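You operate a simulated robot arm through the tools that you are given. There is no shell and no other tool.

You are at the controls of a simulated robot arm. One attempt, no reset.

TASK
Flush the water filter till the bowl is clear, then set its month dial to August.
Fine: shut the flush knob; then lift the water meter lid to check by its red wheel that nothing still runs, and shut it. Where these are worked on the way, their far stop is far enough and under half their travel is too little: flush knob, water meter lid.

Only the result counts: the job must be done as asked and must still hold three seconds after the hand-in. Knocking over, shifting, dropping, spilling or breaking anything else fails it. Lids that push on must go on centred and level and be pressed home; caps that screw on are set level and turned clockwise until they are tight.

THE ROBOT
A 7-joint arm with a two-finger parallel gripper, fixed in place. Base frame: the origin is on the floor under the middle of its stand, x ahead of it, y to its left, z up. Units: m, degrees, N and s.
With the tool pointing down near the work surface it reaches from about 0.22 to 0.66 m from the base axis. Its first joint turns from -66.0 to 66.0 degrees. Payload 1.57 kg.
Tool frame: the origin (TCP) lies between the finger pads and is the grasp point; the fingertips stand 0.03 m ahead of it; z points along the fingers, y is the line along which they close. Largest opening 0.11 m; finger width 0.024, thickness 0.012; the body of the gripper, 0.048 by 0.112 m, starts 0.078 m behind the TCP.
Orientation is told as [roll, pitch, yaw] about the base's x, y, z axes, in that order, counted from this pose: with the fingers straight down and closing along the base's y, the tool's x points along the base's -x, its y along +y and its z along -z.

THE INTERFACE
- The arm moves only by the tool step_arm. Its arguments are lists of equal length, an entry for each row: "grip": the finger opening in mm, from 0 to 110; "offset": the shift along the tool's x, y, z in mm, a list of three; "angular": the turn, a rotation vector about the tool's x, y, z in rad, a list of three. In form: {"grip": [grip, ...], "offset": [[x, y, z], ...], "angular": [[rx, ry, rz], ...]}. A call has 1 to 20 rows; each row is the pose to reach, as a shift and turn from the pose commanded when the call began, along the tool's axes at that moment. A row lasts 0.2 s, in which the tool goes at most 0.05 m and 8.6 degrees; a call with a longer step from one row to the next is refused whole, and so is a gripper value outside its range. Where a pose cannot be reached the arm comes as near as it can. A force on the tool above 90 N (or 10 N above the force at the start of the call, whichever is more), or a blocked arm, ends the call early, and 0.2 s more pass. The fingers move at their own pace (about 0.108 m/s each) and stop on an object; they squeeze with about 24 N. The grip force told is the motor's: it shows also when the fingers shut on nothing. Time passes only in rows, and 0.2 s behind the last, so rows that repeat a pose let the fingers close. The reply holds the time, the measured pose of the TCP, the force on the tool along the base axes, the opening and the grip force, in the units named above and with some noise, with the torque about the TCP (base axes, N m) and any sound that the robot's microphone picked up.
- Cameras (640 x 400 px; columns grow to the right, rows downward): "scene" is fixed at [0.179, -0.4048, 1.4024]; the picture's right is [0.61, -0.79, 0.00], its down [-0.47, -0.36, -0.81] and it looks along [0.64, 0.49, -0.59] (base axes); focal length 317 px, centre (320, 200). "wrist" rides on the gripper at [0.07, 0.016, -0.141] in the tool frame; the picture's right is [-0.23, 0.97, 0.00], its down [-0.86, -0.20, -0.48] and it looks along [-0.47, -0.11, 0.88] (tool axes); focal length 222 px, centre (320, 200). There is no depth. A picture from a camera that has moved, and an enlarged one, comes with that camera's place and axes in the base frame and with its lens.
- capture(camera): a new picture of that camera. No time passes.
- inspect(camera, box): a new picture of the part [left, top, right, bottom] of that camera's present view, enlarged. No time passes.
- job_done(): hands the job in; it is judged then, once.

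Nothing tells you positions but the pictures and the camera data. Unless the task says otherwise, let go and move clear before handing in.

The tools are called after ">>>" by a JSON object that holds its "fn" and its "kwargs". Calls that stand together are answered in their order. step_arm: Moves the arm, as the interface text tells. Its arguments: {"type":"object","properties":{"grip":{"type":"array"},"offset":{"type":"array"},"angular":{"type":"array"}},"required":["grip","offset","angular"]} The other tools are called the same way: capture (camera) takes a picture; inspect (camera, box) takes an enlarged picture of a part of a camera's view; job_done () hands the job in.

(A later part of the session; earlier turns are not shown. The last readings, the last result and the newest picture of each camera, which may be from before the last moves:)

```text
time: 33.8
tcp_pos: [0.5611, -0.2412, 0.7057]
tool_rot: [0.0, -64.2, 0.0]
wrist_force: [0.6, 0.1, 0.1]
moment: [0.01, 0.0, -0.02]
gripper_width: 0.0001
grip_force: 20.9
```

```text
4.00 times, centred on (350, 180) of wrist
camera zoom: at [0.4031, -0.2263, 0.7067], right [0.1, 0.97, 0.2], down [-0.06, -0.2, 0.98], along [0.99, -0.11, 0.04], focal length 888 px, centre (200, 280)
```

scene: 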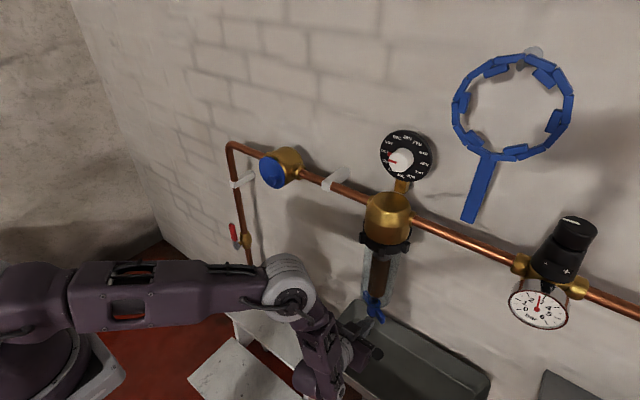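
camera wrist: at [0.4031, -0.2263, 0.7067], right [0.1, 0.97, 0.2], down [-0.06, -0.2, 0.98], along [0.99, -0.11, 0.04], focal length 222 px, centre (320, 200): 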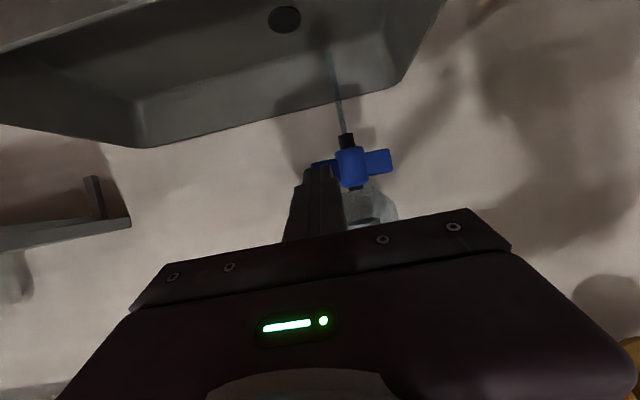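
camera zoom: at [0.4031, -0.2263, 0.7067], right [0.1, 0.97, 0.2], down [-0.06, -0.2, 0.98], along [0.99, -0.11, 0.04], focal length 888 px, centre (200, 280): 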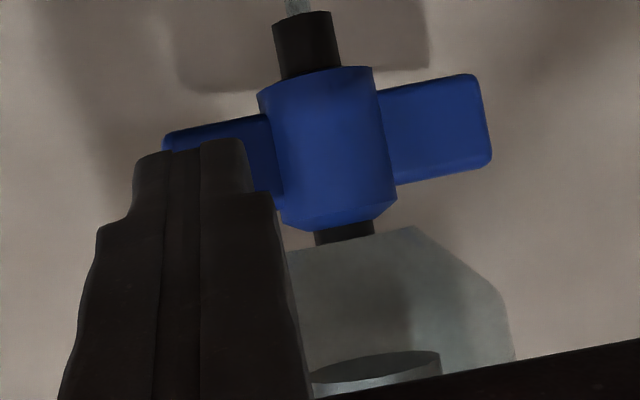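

The bowl is now clear, with no brown left. Next is the dial: I'll back away from the wall, rise to dial height and level the tool.

>>> {"fn": "step_arm", "kwargs": {"grip": [0, 0, 0, 0, 0, 0, 0, 0, 0, 0, 0, 0, 0], "offset": [[-1, 5, -40], [-3, 10, -80], [-4, 16, -120], [-5, 21, -159], [-39, 22, -175], [-73, 23, -192], [-107, 24, -208], [-140, 26, -224], [-174, 27, -241], [-208, 28, -257], [-242, 29, -273], [-276, 30, -290], [-310, 31, -306]], "angular": [[0, 0, 0], [0, 0, 0], [0, 0, 0], [0, 0, 0], [0, -0.05, 0], [0, -0.1, 0], [0, -0.15, 0], [0, -0.2, 0], [0, -0.25, 0], [0, -0.3, 0], [0, -0.35, 0], [0, -0.4, 0], [0, -0.45, 0]]}}

>>> {"fn": "capture", "kwargs": {"camera": "scene"}}

>>> {"fn": "capture", "kwargs": {"camera": "wrist"}}

```text
time: 36.6
tcp_pos: [0.4208, -0.211, 1.1182]
tool_rot: [-33.1, -90.1, 33.2]
wrist_force: [-0.5, 0.4, 0.0]
moment: [0.0, -0.01, 0.01]
gripper_width: 0.0
grip_force: 21.7
out of reach, approached as far as the arm can: row 6, 7, 8, 9, 10, 11
```

```text
taken
```

scene: 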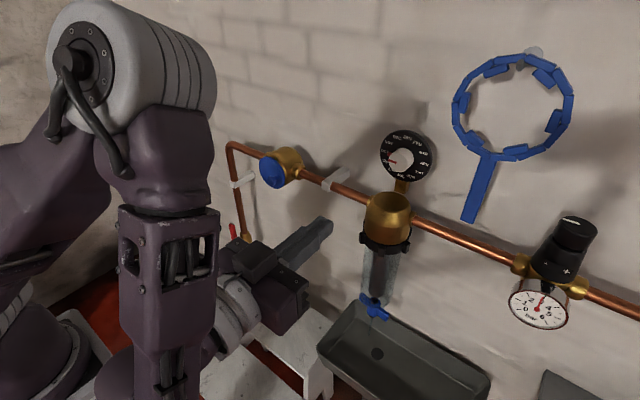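

```text
taken
camera wrist: at [0.2789, -0.196, 1.05], right [0.0, 0.97, 0.23], down [-0.48, -0.2, 0.86], along [0.88, -0.11, 0.47], focal length 222 px, centre (320, 200)
```

wrist: 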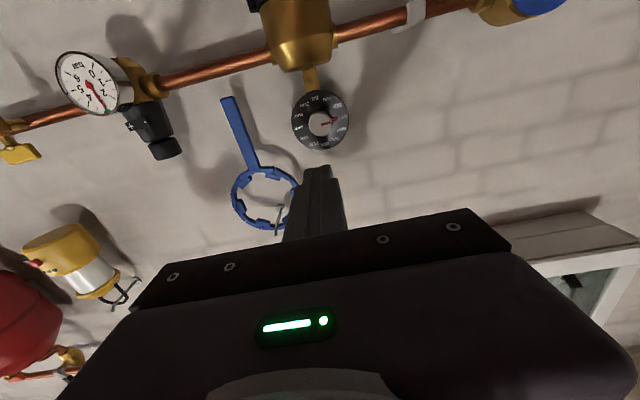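

The tool is now level at dial height. I'll look closely at the dial from here to refine its centre.

>>> {"fn": "inspect", "kwargs": {"camera": "wrist", "box": [285, 85, 355, 155]}}

>>> {"fn": "inspect", "kwargs": {"camera": "scene", "box": [375, 125, 435, 195]}}

```text
5.71 times, centred on (320, 120) of wrist
camera zoom: at [0.2789, -0.196, 1.05], right [0.0, 0.97, 0.23], down [-0.48, -0.2, 0.86], along [0.88, -0.11, 0.47], focal length 1269 px, centre (320, 657)
```

zoom: 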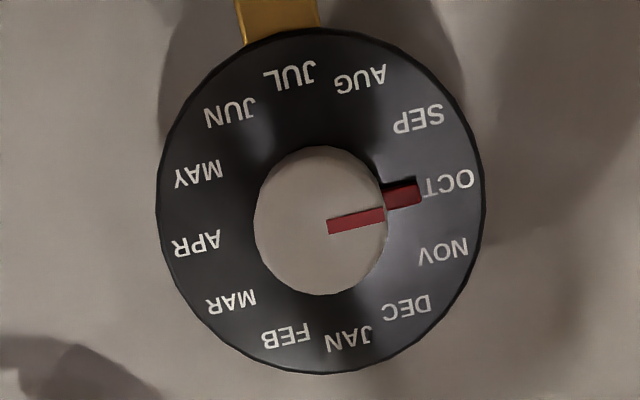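

```text
5.71 times, centred on (405, 160) of scene
camera zoom: at [0.179, -0.4048, 1.4024], right [0.61, -0.79, 0.0], down [-0.47, -0.36, -0.81], along [0.64, 0.49, -0.59], focal length 1809 px, centre (-166, 429)
```

zoom: 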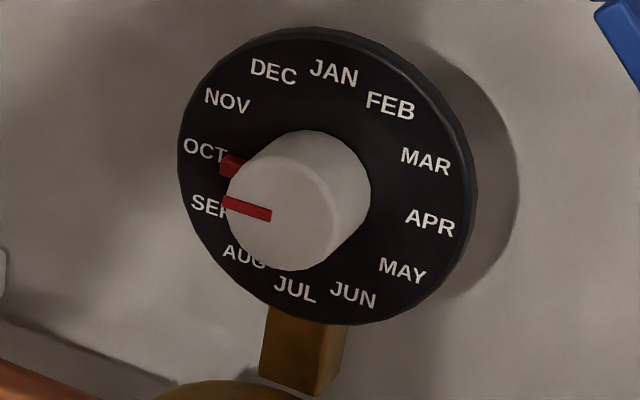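

Dial centre is at y -0.211 and z about 1.117, pointer on OCT. I'll roll the tool +60° about its axis and open the fingers, so that gripping and turning back 60° anticlockwise brings the pointer to AUG.

>>> {"fn": "step_arm", "kwargs": {"grip": [20, 40, 60, 70, 70, 70, 70, 70], "offset": [[0, 0, 0], [0, 0, 0], [0, 0, 0], [0, 0, 0], [0, 0, 0], [0, 0, 0], [0, 0, 0], [0, 0, 0]], "angular": [[0, 0, 0.131], [0, 0, 0.262], [0, 0, 0.393], [0, 0, 0.524], [0, 0, 0.655], [0, 0, 0.785], [0, 0, 0.916], [0, 0, 1.047]]}}

>>> {"fn": "capture", "kwargs": {"camera": "scene"}}

>>> {"fn": "capture", "kwargs": {"camera": "wrist"}}

```text
time: 38.4
tcp_pos: [0.4224, -0.2103, 1.1179]
tool_rot: [90.0, -29.9, -89.9]
wrist_force: [1.1, 0.3, -1.4]
moment: [0.01, -0.02, 0.0]
gripper_width: 0.0699
grip_force: 0.1
```

```text
taken
```

scene: 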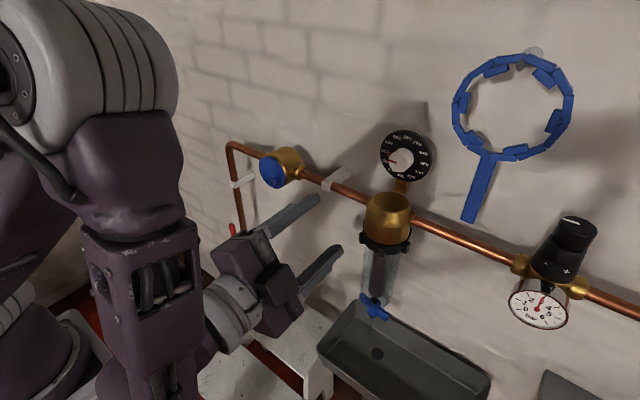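

```text
taken
camera wrist: at [0.28, -0.1432, 1.0984], right [0.0, 0.29, 0.96], down [-0.48, -0.84, 0.25], along [0.88, -0.46, 0.14], focal length 222 px, centre (320, 200)
```

wrist: 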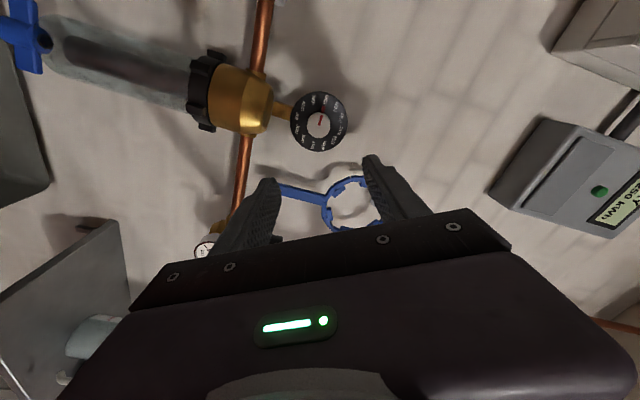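

>>> {"fn": "inspect", "kwargs": {"camera": "wrist", "box": [285, 85, 355, 155]}}

```text
5.71 times, centred on (320, 120) of wrist
camera zoom: at [0.28, -0.1432, 1.0984], right [0.0, 0.29, 0.96], down [-0.48, -0.84, 0.25], along [0.88, -0.46, 0.14], focal length 1269 px, centre (320, 657)
```

zoom: 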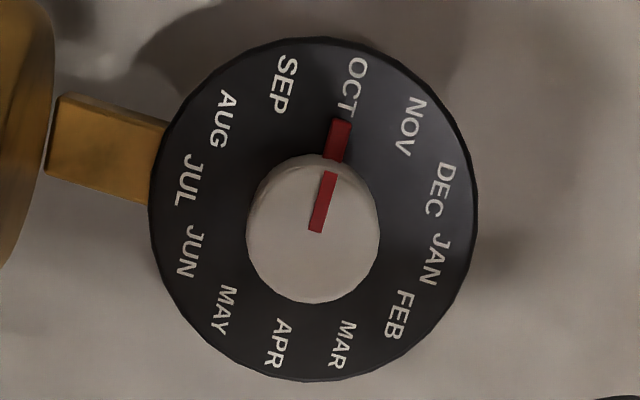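

The knob sits almost on the tool axis (about 3 mm low). I'll correct that and slide the open fingers over the white knob, stopping short of the disc.

>>> {"fn": "step_arm", "kwargs": {"grip": [70, 70, 70, 70, 70, 70, 70, 70], "offset": [[0.6, -3.1, 40], [0.6, -3.1, 80], [0.6, -3.1, 120], [0.6, -3.1, 160], [0.6, -3.1, 190], [0.6, -3.1, 210], [0.6, -3.1, 225], [0.6, -3.1, 235]], "angular": [[0, 0, 0], [0, 0, 0], [0, 0, 0], [0, 0, 0], [0, 0, 0], [0, 0, 0], [0, 0, 0], [0, 0, 0]]}}

>>> {"fn": "capture", "kwargs": {"camera": "wrist"}}

>>> {"fn": "capture", "kwargs": {"camera": "scene"}}

```text
time: 40.2
tcp_pos: [0.6544, -0.2109, 1.1159]
tool_rot: [90.0, -30.1, -90.0]
wrist_force: [-0.4, 0.7, 0.1]
moment: [0.01, 0.01, -0.01]
gripper_width: 0.07
grip_force: 0.0
```

```text
taken
camera wrist: at [0.5126, -0.1442, 1.0966], right [0.0, 0.29, 0.96], down [-0.48, -0.84, 0.25], along [0.88, -0.46, 0.14], focal length 222 px, centre (320, 200)
```

wrist: 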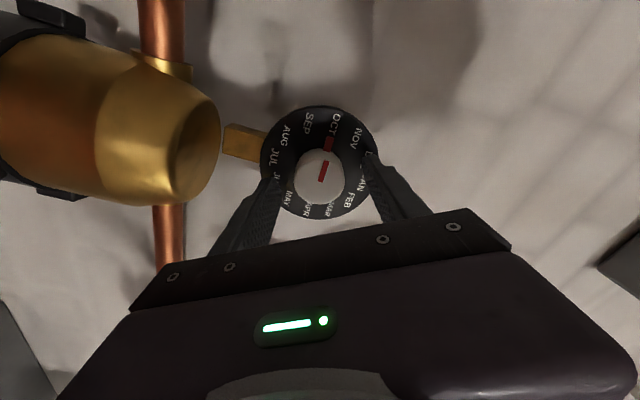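

```text
taken
```

scene: 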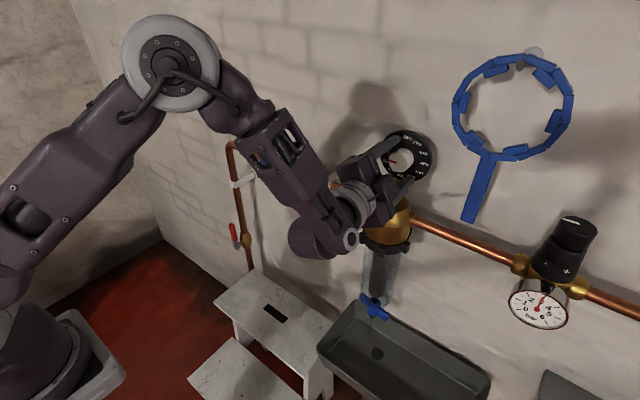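

>>> {"fn": "inspect", "kwargs": {"camera": "wrist", "box": [220, 90, 420, 230]}}

>>> {"fn": "inspect", "kwargs": {"camera": "scene", "box": [350, 110, 450, 210]}}

```text
2.86 times, centred on (320, 160) of wrist
camera zoom: at [0.5126, -0.1442, 1.0966], right [0.0, 0.29, 0.96], down [-0.48, -0.84, 0.25], along [0.88, -0.46, 0.14], focal length 635 px, centre (320, 314)
```

zoom: 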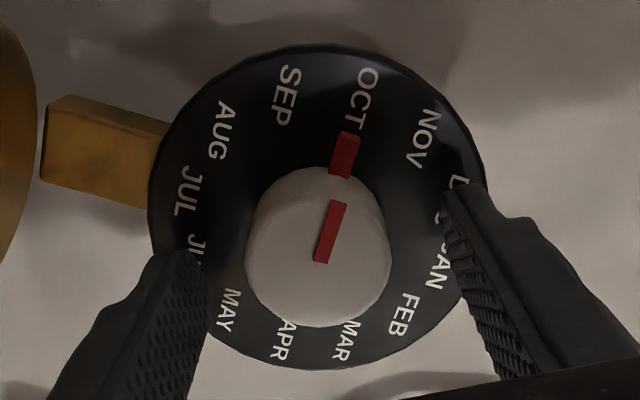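

```text
4.00 times, centred on (400, 160) of scene
camera zoom: at [0.179, -0.4048, 1.4024], right [0.61, -0.79, 0.0], down [-0.47, -0.36, -0.81], along [0.64, 0.49, -0.59], focal length 1266 px, centre (0, 360)
```

zoom: 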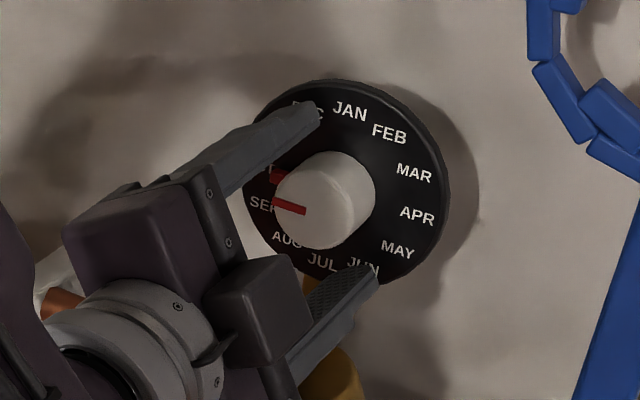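

>>> {"fn": "step_arm", "kwargs": {"grip": [45, 30, 30, 30], "offset": [[0, 0, 0], [0, 0, 0], [0, 0, 0], [0, 0, 0]], "angular": [[0, 0, 0], [0, 0, 0], [0, 0, 0], [0, 0, 0]]}}

>>> {"fn": "inspect", "kwargs": {"camera": "wrist", "box": [220, 90, 420, 230]}}

>>> {"fn": "inspect", "kwargs": {"camera": "scene", "box": [350, 110, 450, 210]}}

```text
time: 41.2
tcp_pos: [0.6547, -0.2116, 1.1156]
tool_rot: [89.9, -30.0, -90.0]
wrist_force: [4.9, -1.0, -0.2]
moment: [0.0, -0.02, -0.12]
gripper_width: 0.0389
grip_force: 43.9
```

```text
2.86 times, centred on (320, 160) of wrist
camera zoom: at [0.5125, -0.1442, 1.0965], right [0.0, 0.29, 0.96], down [-0.48, -0.84, 0.26], along [0.88, -0.46, 0.14], focal length 635 px, centre (320, 314)
```

zoom: 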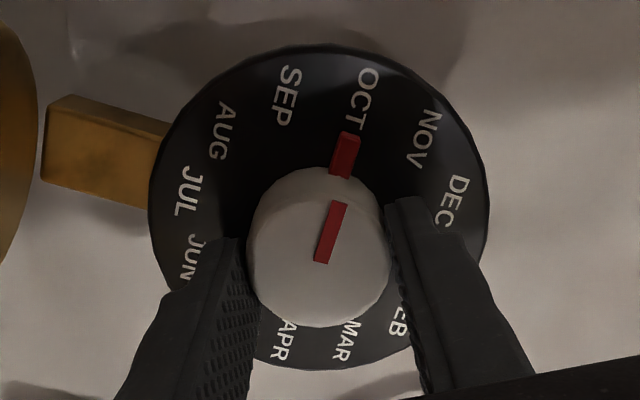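

```text
4.00 times, centred on (400, 160) of scene
camera zoom: at [0.1792, -0.4048, 1.4024], right [0.61, -0.79, 0.0], down [-0.47, -0.36, -0.81], along [0.64, 0.49, -0.59], focal length 1266 px, centre (0, 360)
```

zoom: 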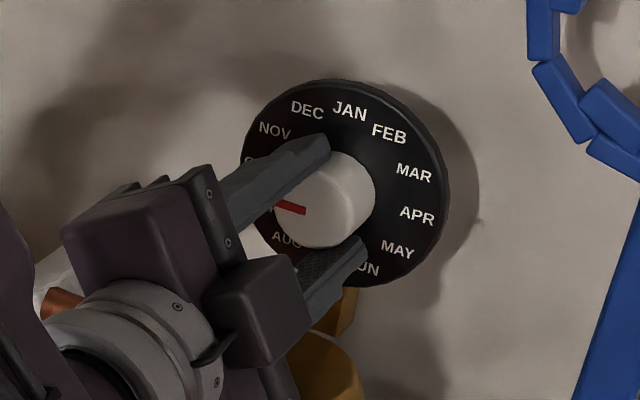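

The knob is gripped (39 mm) with almost no side load. I'll turn it anticlockwise, halfway first.

>>> {"fn": "step_arm", "kwargs": {"grip": [30, 30, 30, 30, 30], "offset": [[0, 0, 0], [0, 0, 0], [0, 0, 0], [0, 0, 0], [0, 0, 0]], "angular": [[0, 0, -0.105], [0, 0, -0.21], [0, 0, -0.314], [0, 0, -0.419], [0, 0, -0.524]]}}

>>> {"fn": "inspect", "kwargs": {"camera": "wrist", "box": [220, 90, 420, 230]}}

>>> {"fn": "inspect", "kwargs": {"camera": "scene", "box": [350, 110, 450, 210]}}

```text
time: 42.4
tcp_pos: [0.6552, -0.2111, 1.117]
tool_rot: [90.1, -60.3, -90.0]
wrist_force: [-27.5, 7.3, 8.6]
moment: [0.02, 0.12, 0.57]
gripper_width: 0.0388
grip_force: 44.2
```

```text
2.86 times, centred on (320, 160) of wrist
camera zoom: at [0.5126, -0.1633, 1.0653], right [0.0, 0.73, 0.68], down [-0.48, -0.6, 0.64], along [0.88, -0.33, 0.35], focal length 635 px, centre (320, 314)
```

zoom: 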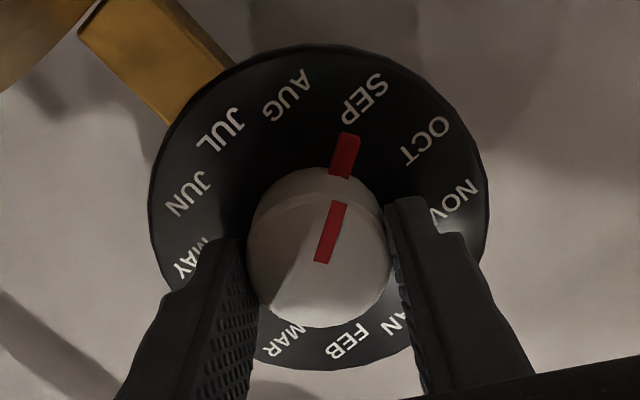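

```text
4.00 times, centred on (400, 160) of scene
camera zoom: at [0.1779, -0.4045, 1.4027], right [0.61, -0.79, 0.0], down [-0.47, -0.36, -0.81], along [0.64, 0.49, -0.59], focal length 1266 px, centre (0, 360)
```

zoom: 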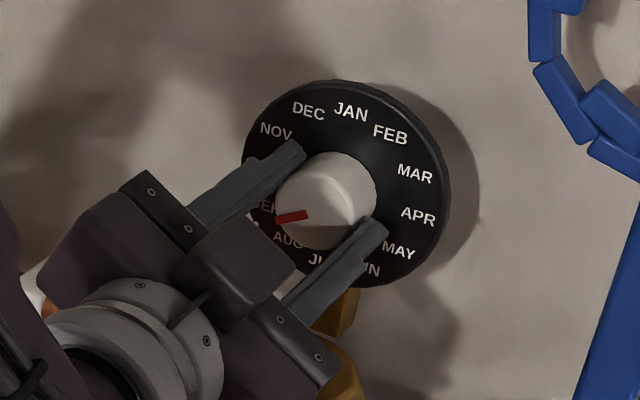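

The pointer followed exactly to SEP. Another 30° will bring it to AUG, and I'll ease back 1 mm because there is some axial load.

>>> {"fn": "step_arm", "kwargs": {"grip": [30, 30, 30, 30, 30, 30], "offset": [[0, 0, -0.5], [0, 0, -1], [0, 0, -1], [0, 0, -1], [0, 0, -1], [0, 0, -1]], "angular": [[0, 0, -0.1], [0, 0, -0.2], [0, 0, -0.3], [0, 0, -0.4], [0, 0, -0.5], [0, 0, -0.524]]}}

>>> {"fn": "inspect", "kwargs": {"camera": "wrist", "box": [220, 90, 420, 230]}}

>>> {"fn": "inspect", "kwargs": {"camera": "scene", "box": [350, 110, 450, 210]}}

```text
time: 43.8
tcp_pos: [0.6556, -0.2091, 1.1171]
tool_rot: [-118.3, -89.9, 118.5]
wrist_force: [-21.9, 14.6, 15.7]
moment: [0.06, -0.03, 0.61]
gripper_width: 0.0386
grip_force: 45.0
```

```text
2.86 times, centred on (320, 160) of wrist
camera zoom: at [0.5133, -0.1954, 1.0476], right [0.0, 0.97, 0.22], down [-0.48, -0.2, 0.85], along [0.88, -0.11, 0.47], focal length 635 px, centre (320, 314)
```

zoom: 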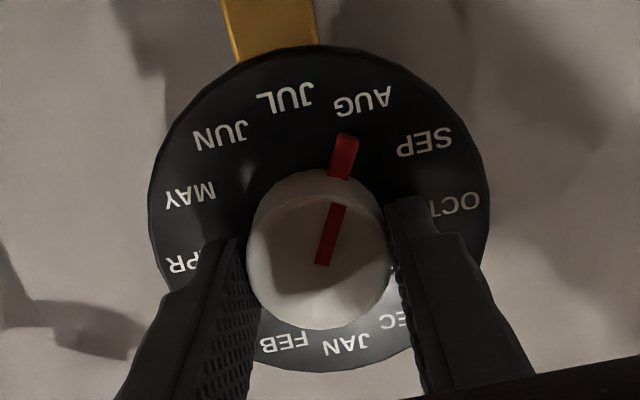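

```text
4.00 times, centred on (400, 160) of scene
camera zoom: at [0.1781, -0.4042, 1.4027], right [0.61, -0.79, 0.0], down [-0.47, -0.36, -0.81], along [0.64, 0.49, -0.59], focal length 1266 px, centre (0, 360)
```

zoom: 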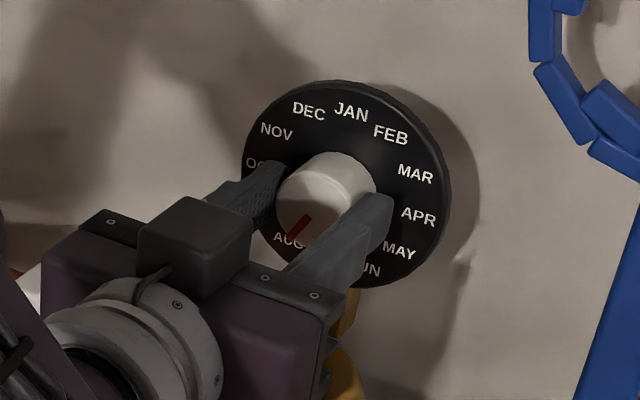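

The pointer reads AUG. I'll open the fingers and back straight out to check it.

>>> {"fn": "step_arm", "kwargs": {"grip": [50, 70, 70, 70, 70, 70, 70], "offset": [[0, 0, 0], [0, 0, 0], [0, 0, -20], [0, 0, -50], [0, 0, -90], [0, 0, -130], [0, 0, -170]], "angular": [[0, 0, 0], [0, 0, 0], [0, 0, 0], [0, 0, 0], [0, 0, 0], [0, 0, 0], [0, 0, 0]]}}

>>> {"fn": "capture", "kwargs": {"camera": "wrist"}}

>>> {"fn": "inspect", "kwargs": {"camera": "wrist", "box": [280, 80, 360, 160]}}

>>> {"fn": "inspect", "kwargs": {"camera": "scene", "box": [350, 110, 450, 210]}}

```text
time: 45.4
tcp_pos: [0.4844, -0.2138, 1.1206]
tool_rot: [-94.7, -90.0, 94.8]
wrist_force: [-0.7, 0.4, 1.0]
moment: [-0.02, -0.01, 0.03]
gripper_width: 0.0699
grip_force: 0.1
```

```text
taken
camera wrist: at [0.3427, -0.1978, 1.0511], right [0.0, 0.97, 0.23], down [-0.48, -0.2, 0.86], along [0.88, -0.11, 0.47], focal length 222 px, centre (320, 200)
```

wrist: 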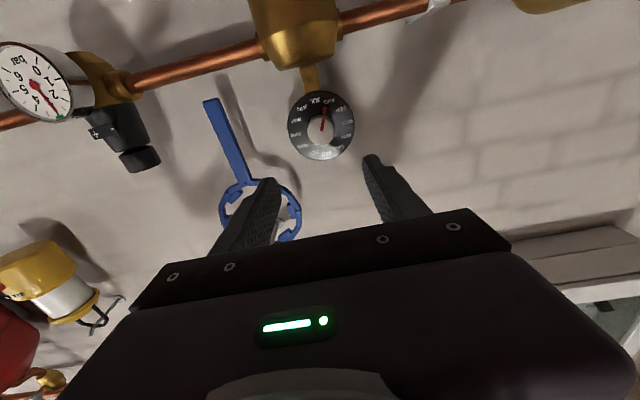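

```text
5.00 times, centred on (320, 120) of wrist
camera zoom: at [0.3427, -0.1978, 1.0511], right [0.0, 0.97, 0.23], down [-0.48, -0.2, 0.86], along [0.88, -0.11, 0.47], focal length 1111 px, centre (320, 600)
```

zoom: 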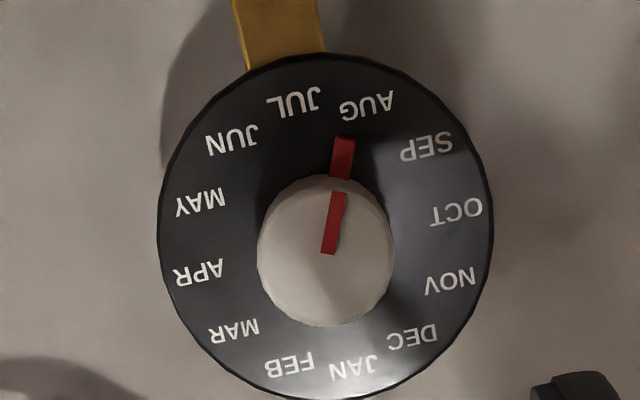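

```text
4.00 times, centred on (400, 160) of scene
camera zoom: at [0.1791, -0.4048, 1.4024], right [0.61, -0.79, 0.0], down [-0.47, -0.36, -0.81], along [0.64, 0.49, -0.59], focal length 1266 px, centre (0, 360)
```

zoom: 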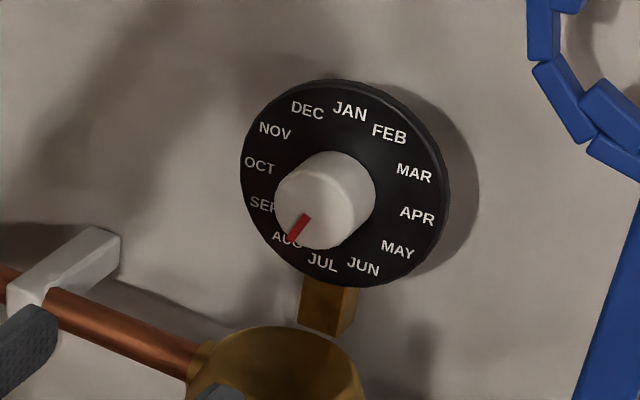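

>>> {"fn": "inspect", "kwargs": {"camera": "wrist", "box": [285, 85, 360, 165]}}

>>> {"fn": "inspect", "kwargs": {"camera": "scene", "box": [375, 125, 435, 190]}}

```text
5.00 times, centred on (322, 125) of wrist
camera zoom: at [0.3427, -0.1978, 1.0511], right [0.0, 0.97, 0.23], down [-0.48, -0.2, 0.86], along [0.88, -0.11, 0.47], focal length 1111 px, centre (308, 575)
```

zoom: 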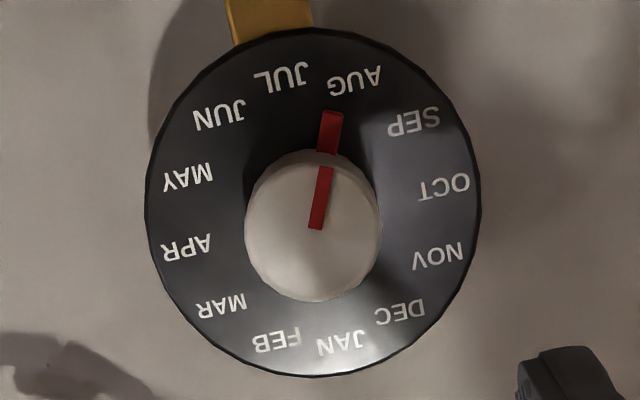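

```text
6.15 times, centred on (405, 158) of scene
camera zoom: at [0.1791, -0.4048, 1.4024], right [0.61, -0.79, 0.0], down [-0.47, -0.36, -0.81], along [0.64, 0.49, -0.59], focal length 1948 px, centre (-203, 462)
```

zoom: 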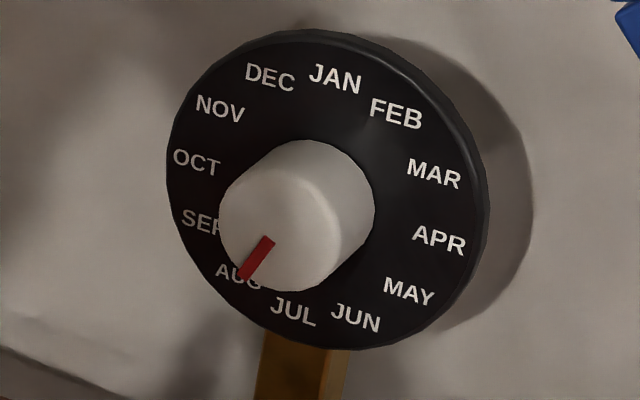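

The dial slipped about 6° past AUG on release, because my grip was about 6 mm off the knob's axis. I'll re-centre, regrip and turn it back the few degrees.

>>> {"fn": "step_arm", "kwargs": {"grip": [70, 70, 70, 70, 70, 70], "offset": [[6.7, 3, 40], [6.7, 3, 80], [6.7, 3, 115], [6.7, 3, 145], [6.7, 3, 162], [6.7, 3, 168]], "angular": [[0, 0, 0], [0, 0, 0], [0, 0, 0], [0, 0, 0], [0, 0, 0], [0, 0, 0]]}}

>>> {"fn": "inspect", "kwargs": {"camera": "wrist", "box": [220, 90, 420, 230]}}

```text
time: 46.8
tcp_pos: [0.6532, -0.2087, 1.1096]
tool_rot: [-22.7, -90.0, 22.6]
wrist_force: [-1.0, -0.6, 0.1]
moment: [0.04, 0.0, 0.0]
gripper_width: 0.07
grip_force: 0.1
```

```text
2.86 times, centred on (320, 160) of wrist
camera zoom: at [0.5112, -0.1932, 1.0405], right [0.0, 0.97, 0.23], down [-0.48, -0.2, 0.86], along [0.88, -0.11, 0.47], focal length 635 px, centre (320, 314)
```

zoom: 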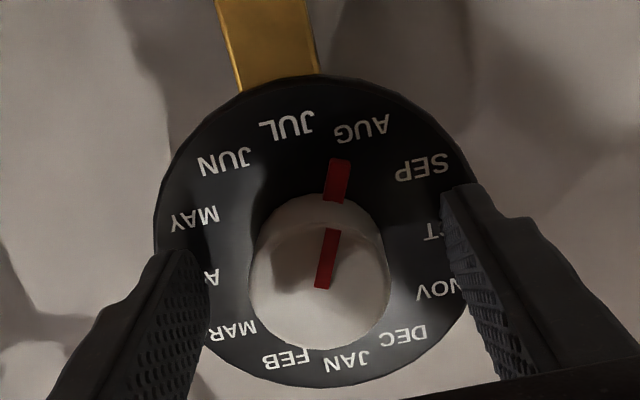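

>>> {"fn": "step_arm", "kwargs": {"grip": [70, 50, 30, 30, 30], "offset": [[-2.7, 0, 0], [-2.7, 0, 0], [-2.7, 0, 0], [-2.7, 0, 0], [-2.7, 0, 0]], "angular": [[0, 0, 0], [0, 0, 0], [0, 0, 0], [0, 0, 0], [0, 0, 0]]}}

>>> {"fn": "inspect", "kwargs": {"camera": "wrist", "box": [220, 90, 420, 230]}}

```text
time: 48.0
tcp_pos: [0.6538, -0.2091, 1.1118]
tool_rot: [-46.2, -89.9, 46.1]
wrist_force: [4.9, -12.0, 1.0]
moment: [0.05, 0.27, -0.48]
gripper_width: 0.0389
grip_force: 44.3
```

```text
2.86 times, centred on (320, 160) of wrist
camera zoom: at [0.511, -0.1943, 1.0432], right [0.0, 0.97, 0.23], down [-0.48, -0.2, 0.86], along [0.88, -0.11, 0.47], focal length 635 px, centre (320, 314)
```

zoom: 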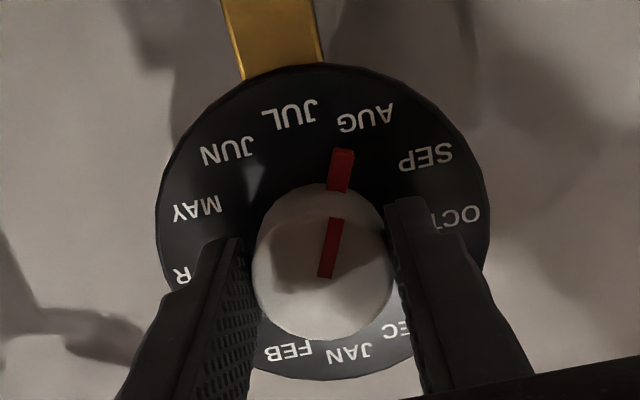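

>>> {"fn": "step_arm", "kwargs": {"grip": [30, 30, 30], "offset": [[0, -0.7, 0], [0, -1.0, 0], [0, -1.0, 0]], "angular": [[0, 0, 0.04], [0, 0, 0.08], [0, 0, 0.1]]}}

>>> {"fn": "inspect", "kwargs": {"camera": "wrist", "box": [220, 90, 420, 230]}}

```text
time: 48.8
tcp_pos: [0.654, -0.2096, 1.1113]
tool_rot: [89.3, -84.4, -89.2]
wrist_force: [6.3, -7.1, -3.9]
moment: [0.04, -0.92, -0.26]
gripper_width: 0.0386
grip_force: 44.7
```

```text
2.86 times, centred on (320, 160) of wrist
camera zoom: at [0.5108, -0.1877, 1.0452], right [0.0, 0.95, 0.32], down [-0.48, -0.28, 0.83], along [0.88, -0.15, 0.45], focal length 635 px, centre (320, 314)
```

zoom: 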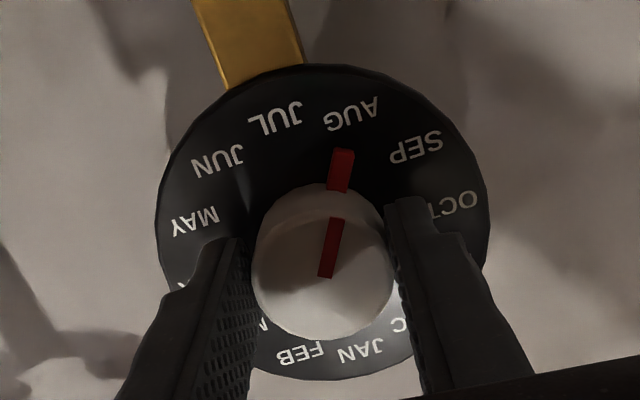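

The pointer lines up with AUG again. I'll release gently in small opening steps and check before retreating.

>>> {"fn": "step_arm", "kwargs": {"grip": [38, 41, 44, 50, 60], "offset": [[0, -0.5, 0], [0, -0.5, 0], [0, -0.5, 0], [0, -0.5, 0], [0, -0.5, 0]], "angular": [[0, 0, 0], [0, 0, 0], [0, 0, 0], [0, 0, 0], [0, 0, 0]]}}

>>> {"fn": "inspect", "kwargs": {"camera": "wrist", "box": [220, 90, 420, 230]}}

```text
time: 50.0
tcp_pos: [0.6531, -0.2098, 1.1117]
tool_rot: [89.5, -84.4, -89.5]
wrist_force: [0.5, -0.1, 0.2]
moment: [-0.03, 0.0, 0.05]
gripper_width: 0.0601
grip_force: 0.2
```

```text
2.86 times, centred on (320, 160) of wrist
camera zoom: at [0.5106, -0.1883, 1.045], right [0.0, 0.95, 0.32], down [-0.48, -0.28, 0.83], along [0.88, -0.15, 0.45], focal length 635 px, centre (320, 314)
```

zoom: 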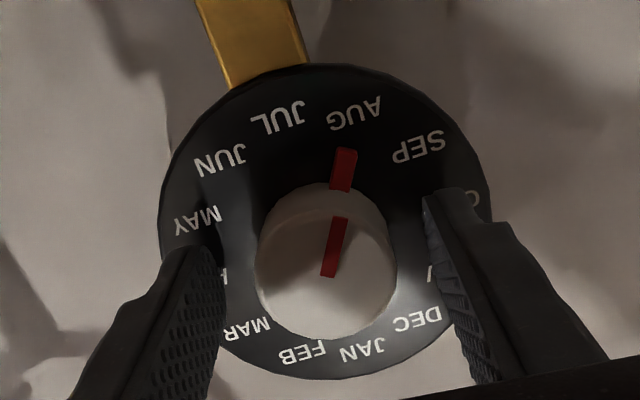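

>>> {"fn": "step_arm", "kwargs": {"grip": [70, 70, 70, 70, 70, 70], "offset": [[0, 0, -15], [0, 0, -40], [0, 0, -80], [0, 0, -120], [0, 0, -160], [0, 0, -200]], "angular": [[0, 0, 0], [0, 0, 0], [0, 0, 0], [0, 0, 0], [0, 0, 0], [0, 0, 0]]}}

>>> {"fn": "inspect", "kwargs": {"camera": "wrist", "box": [285, 85, 360, 165]}}

>>> {"fn": "inspect", "kwargs": {"camera": "scene", "box": [375, 125, 435, 190]}}

>>> {"fn": "capture", "kwargs": {"camera": "scene"}}

```text
time: 51.4
tcp_pos: [0.4523, -0.208, 1.1119]
tool_rot: [89.8, -84.3, -89.8]
wrist_force: [-1.3, 0.3, 0.1]
moment: [0.01, 0.03, 0.04]
gripper_width: 0.0701
grip_force: 0.1
```

```text
5.00 times, centred on (322, 125) of wrist
camera zoom: at [0.3094, -0.1866, 1.046], right [0.0, 0.95, 0.32], down [-0.48, -0.28, 0.83], along [0.88, -0.15, 0.45], focal length 1111 px, centre (308, 575)
```

zoom: 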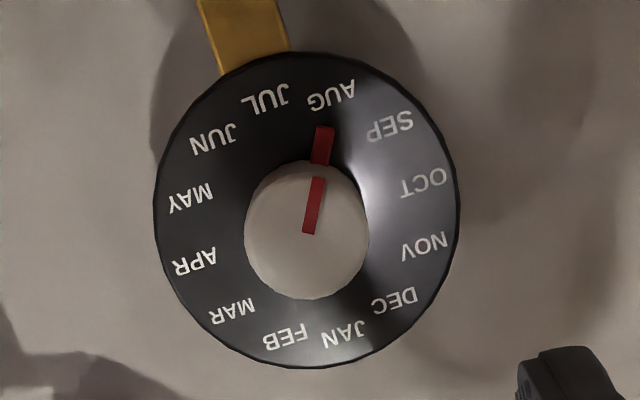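

```text
6.15 times, centred on (405, 158) of scene
camera zoom: at [0.1791, -0.4048, 1.4024], right [0.61, -0.79, 0.0], down [-0.47, -0.36, -0.81], along [0.64, 0.49, -0.59], focal length 1948 px, centre (-203, 462)
```

zoom: 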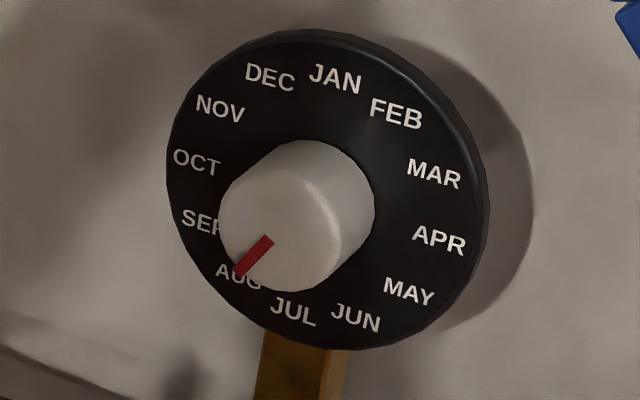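

```text
taken
```

scene: 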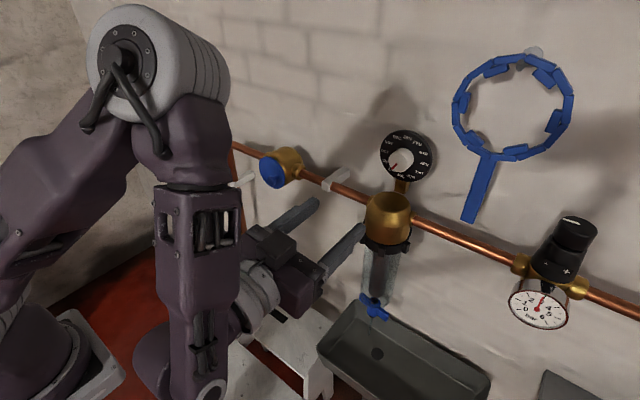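

The pointer now sits right on AUG. Next I'll go back down and shut the flush knob, pushing the +y wing towards the wall first.

>>> {"fn": "step_arm", "kwargs": {"grip": [40, 10, 0, 0, 0], "offset": [[40, 3, 7], [81, 5, 14], [121, 8, 21], [162, 10, 28], [202, 13, 35]], "angular": [[0, 0, -0.02], [0, 0, -0.04], [0, 0, -0.06], [0, 0, -0.08], [0, 0, -0.1]]}}

>>> {"fn": "capture", "kwargs": {"camera": "scene"}}

```text
time: 52.6
tcp_pos: [0.5299, -0.2048, 0.9164]
tool_rot: [8.0, -89.9, -7.9]
wrist_force: [-0.2, -0.4, 0.0]
moment: [-0.04, 0.0, -0.02]
gripper_width: 0.0
grip_force: 21.0
out of reach, approached as far as the arm can: row 2, 3, 4, 5
```

```text
taken
```

scene: 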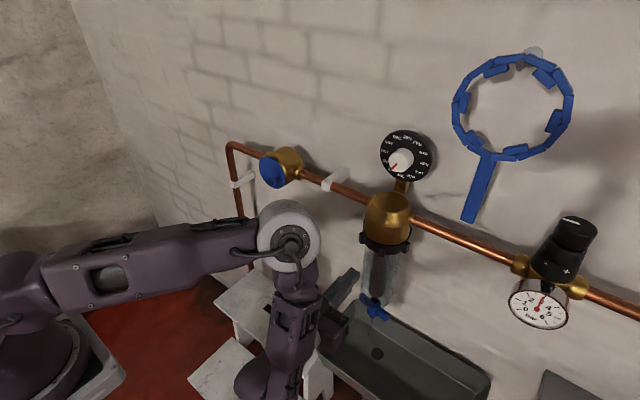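

>>> {"fn": "step_arm", "kwargs": {"grip": [0, 0, 0, 0, 0, 0, 0], "offset": [[0, 5, -15], [10, 10, -30], [40, 15, -35], [80, 20, -35], [120, 25, -35], [150, 30, -35], [180, 30, -35]], "angular": [[0, 0.12, 0], [0, 0.24, 0], [0, 0.36, 0], [0, 0.45, 0], [0, 0.45, 0], [0, 0.45, 0], [0, 0.45, 0]]}}

>>> {"fn": "capture", "kwargs": {"camera": "scene"}}

>>> {"fn": "capture", "kwargs": {"camera": "wrist"}}

```text
time: 54.2
tcp_pos: [0.4898, -0.1785, 0.7369]
tool_rot: [-0.1, -64.1, 0.0]
wrist_force: [0.7, 0.4, 0.7]
moment: [-0.01, 0.0, 0.01]
gripper_width: 0.0002
grip_force: 21.3
```

```text
taken
```

scene: 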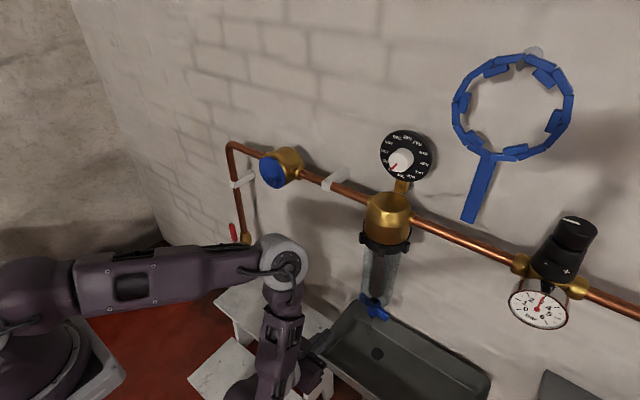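

```text
taken
camera wrist: at [0.3308, -0.1626, 0.7374], right [0.1, 0.97, 0.2], down [-0.06, -0.2, 0.98], along [0.99, -0.11, 0.04], focal length 222 px, centre (320, 200)
```

wrist: 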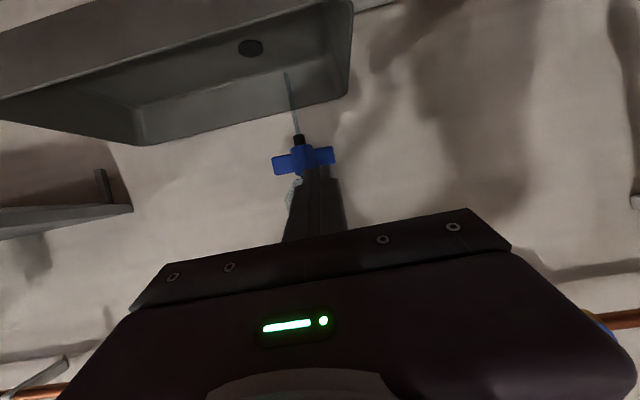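

>>> {"fn": "step_arm", "kwargs": {"grip": [0, 0, 0, 0], "offset": [[4, 2, 40], [-4, 3, 75], [-10, 4, 102], [-12, 4, 116]], "angular": [[0, 0, 0], [0, 0, 0], [0, 0, 0], [0, 0, 0]]}}

>>> {"fn": "inspect", "kwargs": {"camera": "wrist", "box": [200, 50, 440, 230]}}

>>> {"fn": "inspect", "kwargs": {"camera": "scene", "box": [335, 270, 415, 330]}}

```text
time: 55.2
tcp_pos: [0.5994, -0.1724, 0.6967]
tool_rot: [-0.1, -64.2, 0.1]
wrist_force: [0.1, 0.0, 0.2]
moment: [0.0, -0.02, -0.01]
gripper_width: 0.0
grip_force: 20.9
```

```text
2.22 times, centred on (320, 140) of wrist
camera zoom: at [0.4415, -0.1569, 0.6964], right [0.1, 0.97, 0.2], down [-0.06, -0.2, 0.98], along [0.99, -0.11, 0.04], focal length 494 px, centre (320, 333)
```

zoom: 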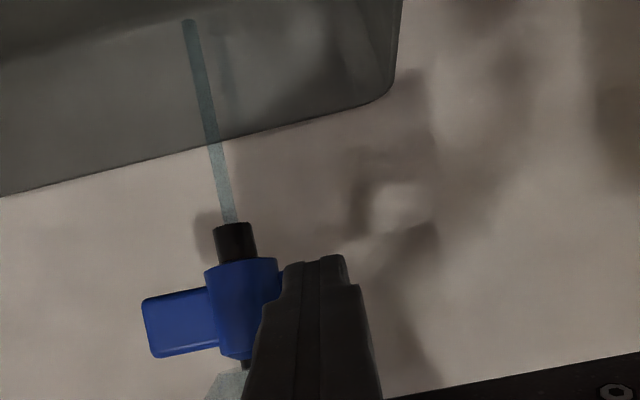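

```text
6.67 times, centred on (375, 300) of scene
camera zoom: at [0.179, -0.4048, 1.4024], right [0.61, -0.79, 0.0], down [-0.47, -0.36, -0.81], along [0.64, 0.49, -0.59], focal length 2110 px, centre (-47, -467)
```

zoom: 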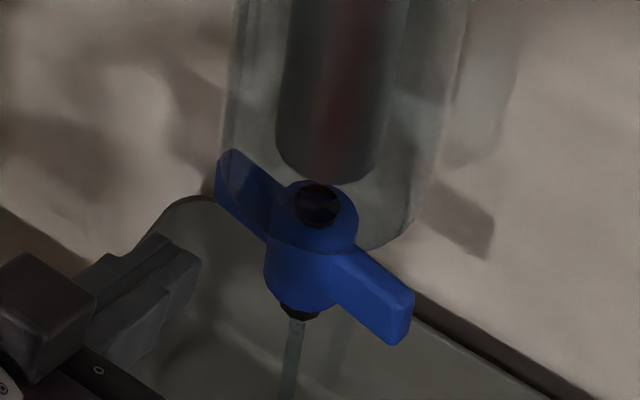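

>>> {"fn": "step_arm", "kwargs": {"grip": [0, 0, 0, 0, 0, 0], "offset": [[-5.2, -2, 10.8], [-8.7, -3, 18], [-11.4, -3, 23.4], [-14, -3, 28.8], [-16.6, -3, 34.2], [-19.2, -3, 39.6]], "angular": [[0, 0, 0], [0, 0, 0], [0, 0, 0], [0, 0, 0], [0, 0, 0], [0, 0, 0]]}}

>>> {"fn": "inspect", "kwargs": {"camera": "wrist", "box": [200, 50, 440, 230]}}

>>> {"fn": "inspect", "kwargs": {"camera": "scene", "box": [335, 270, 415, 330]}}

```text
time: 56.6
tcp_pos: [0.6464, -0.1778, 0.6949]
tool_rot: [-0.1, -64.2, 0.0]
wrist_force: [-2.3, -0.5, -0.9]
moment: [0.02, 0.02, -0.04]
gripper_width: 0.0
grip_force: 21.4
```

```text
2.22 times, centred on (320, 140) of wrist
camera zoom: at [0.4873, -0.1625, 0.6957], right [0.1, 0.97, 0.2], down [-0.06, -0.2, 0.98], along [0.99, -0.11, 0.04], focal length 494 px, centre (320, 333)
```

zoom: 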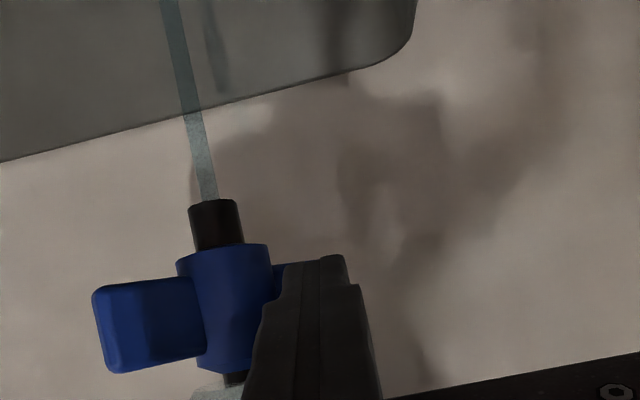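

```text
6.67 times, centred on (375, 300) of scene
camera zoom: at [0.179, -0.4048, 1.4024], right [0.61, -0.79, 0.0], down [-0.47, -0.36, -0.81], along [0.64, 0.49, -0.59], focal length 2110 px, centre (-47, -467)
```

zoom: 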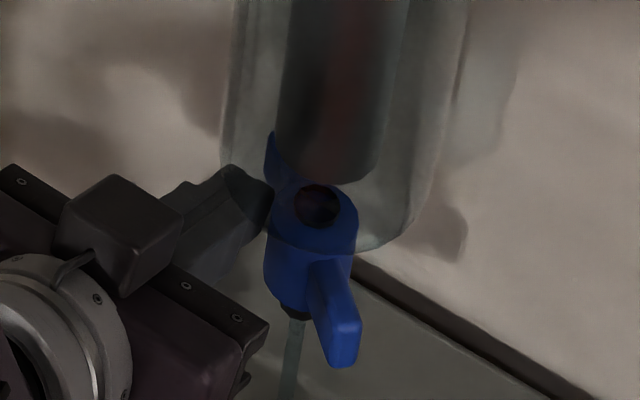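

The knob is half shut and turning easily. Now I'll go around and push the front wing from its -y side back to the closed stop.

>>> {"fn": "step_arm", "kwargs": {"grip": [0, 0, 0, 0, 0, 0], "offset": [[16, 0, -34], [33, 0, -68], [33, -46, -68], [33, -92, -68], [24, -92, -50], [15.5, -92, -31.8]], "angular": [[0, 0, 0], [0, 0, 0], [0, 0, 0], [0, 0, 0], [0, 0, 0], [0, 0, 0]]}}

>>> {"fn": "inspect", "kwargs": {"camera": "wrist", "box": [200, 50, 440, 230]}}

>>> {"fn": "inspect", "kwargs": {"camera": "scene", "box": [335, 270, 415, 330]}}

```text
time: 58.0
tcp_pos: [0.6118, -0.27, 0.6952]
tool_rot: [-0.1, -64.2, 0.1]
wrist_force: [0.3, 0.4, -0.3]
moment: [-0.01, -0.02, 0.0]
gripper_width: 0.0
grip_force: 21.6
```

```text
2.22 times, centred on (320, 140) of wrist
camera zoom: at [0.4541, -0.2543, 0.6949], right [0.1, 0.97, 0.2], down [-0.06, -0.2, 0.98], along [0.99, -0.11, 0.04], focal length 494 px, centre (320, 333)
```

zoom: 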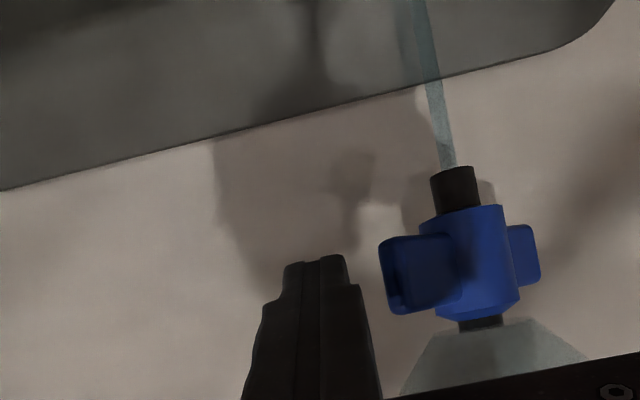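

```text
6.67 times, centred on (375, 300) of scene
camera zoom: at [0.179, -0.4048, 1.4024], right [0.61, -0.79, 0.0], down [-0.47, -0.36, -0.81], along [0.64, 0.49, -0.59], focal length 2110 px, centre (-47, -467)
```

zoom: 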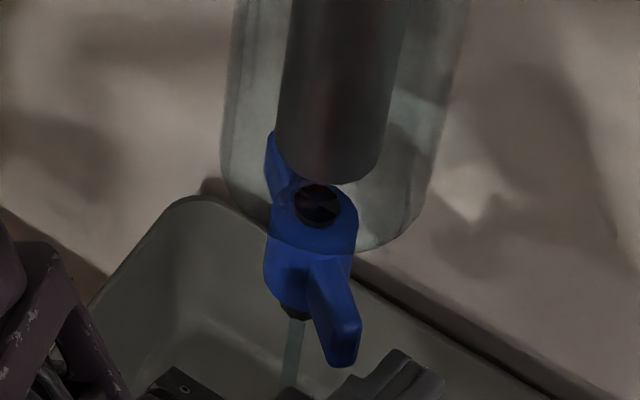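

>>> {"fn": "step_arm", "kwargs": {"grip": [0, 0, 0, 0, 0, 0], "offset": [[0, 8, 0], [0, 16, 0], [0, 24, 0], [0, 30, 0], [0, 35, 0], [0, 39, 0]], "angular": [[0, 0, 0], [0, 0, 0], [0, 0, 0], [0, 0, 0], [0, 0, 0], [0, 0, 0]]}}

>>> {"fn": "inspect", "kwargs": {"camera": "wrist", "box": [200, 50, 440, 230]}}

>>> {"fn": "inspect", "kwargs": {"camera": "scene", "box": [335, 270, 415, 330]}}

```text
time: 59.4
tcp_pos: [0.6112, -0.2283, 0.6965]
tool_rot: [-0.1, -64.3, 0.1]
wrist_force: [-1.0, -1.0, -0.2]
moment: [0.04, 0.01, 0.0]
gripper_width: 0.0002
grip_force: 20.6
```

```text
2.22 times, centred on (320, 140) of wrist
camera zoom: at [0.4534, -0.2135, 0.6963], right [0.1, 0.97, 0.2], down [-0.06, -0.2, 0.98], along [0.99, -0.11, 0.04], focal length 494 px, centre (320, 333)
```

zoom: 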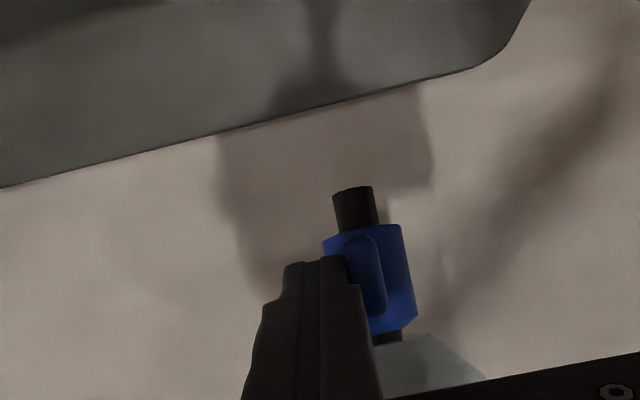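

```text
6.67 times, centred on (375, 300) of scene
camera zoom: at [0.1791, -0.4048, 1.4024], right [0.61, -0.79, 0.0], down [-0.47, -0.36, -0.81], along [0.64, 0.49, -0.59], focal length 2110 px, centre (-47, -467)
```

zoom: 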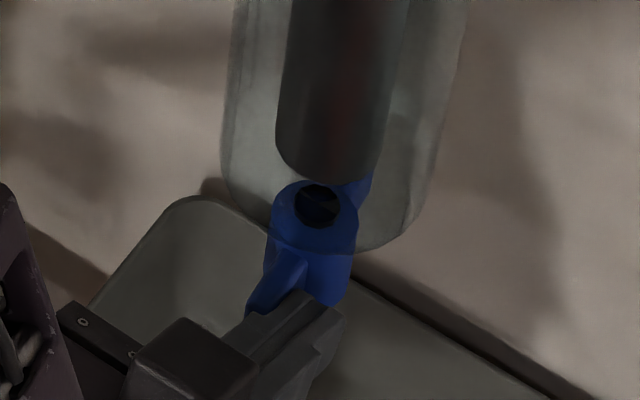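

The stream has stopped. I'll press the last few millimetres to feel the closed stop.

>>> {"fn": "step_arm", "kwargs": {"grip": [0, 0, 0], "offset": [[0, 2, 0], [0, 4, 0], [0, 5, 0]], "angular": [[0, 0, 0], [0, 0, 0], [0, 0, 0]]}}

>>> {"fn": "inspect", "kwargs": {"camera": "wrist", "box": [200, 50, 440, 230]}}

```text
time: 60.2
tcp_pos: [0.6112, -0.2253, 0.6955]
tool_rot: [-0.4, -64.3, 0.1]
wrist_force: [5.1, -11.2, 1.7]
moment: [0.01, -0.05, -0.32]
gripper_width: 0.0002
grip_force: 21.9
```

```text
2.22 times, centred on (320, 140) of wrist
camera zoom: at [0.4526, -0.2104, 0.6964], right [0.1, 0.97, 0.2], down [-0.06, -0.2, 0.98], along [0.99, -0.11, 0.04], focal length 494 px, centre (320, 333)
```

zoom: 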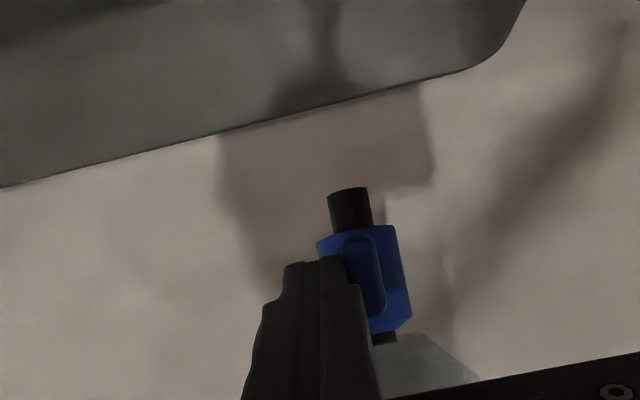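

>>> {"fn": "step_arm", "kwargs": {"grip": [0, 0], "offset": [[0, 2, 0], [0, 3, 0]], "angular": [[0, 0, 0], [0, 0, 0]]}}

>>> {"fn": "inspect", "kwargs": {"camera": "scene", "box": [345, 280, 405, 330]}}

```text
time: 60.8
tcp_pos: [0.612, -0.2264, 0.6982]
tool_rot: [-0.5, -64.3, -0.1]
wrist_force: [-7.1, -33.4, 13.3]
moment: [0.04, -0.21, -0.71]
gripper_width: 0.0001
grip_force: 21.6
```

```text
8.00 times, centred on (375, 305) of scene
camera zoom: at [0.1786, -0.4053, 1.4023], right [0.61, -0.79, 0.0], down [-0.47, -0.36, -0.81], along [0.64, 0.49, -0.59], focal length 2532 px, centre (-120, -640)
```

zoom: 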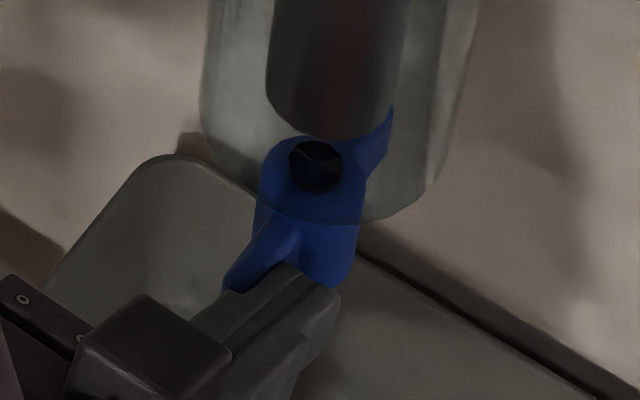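

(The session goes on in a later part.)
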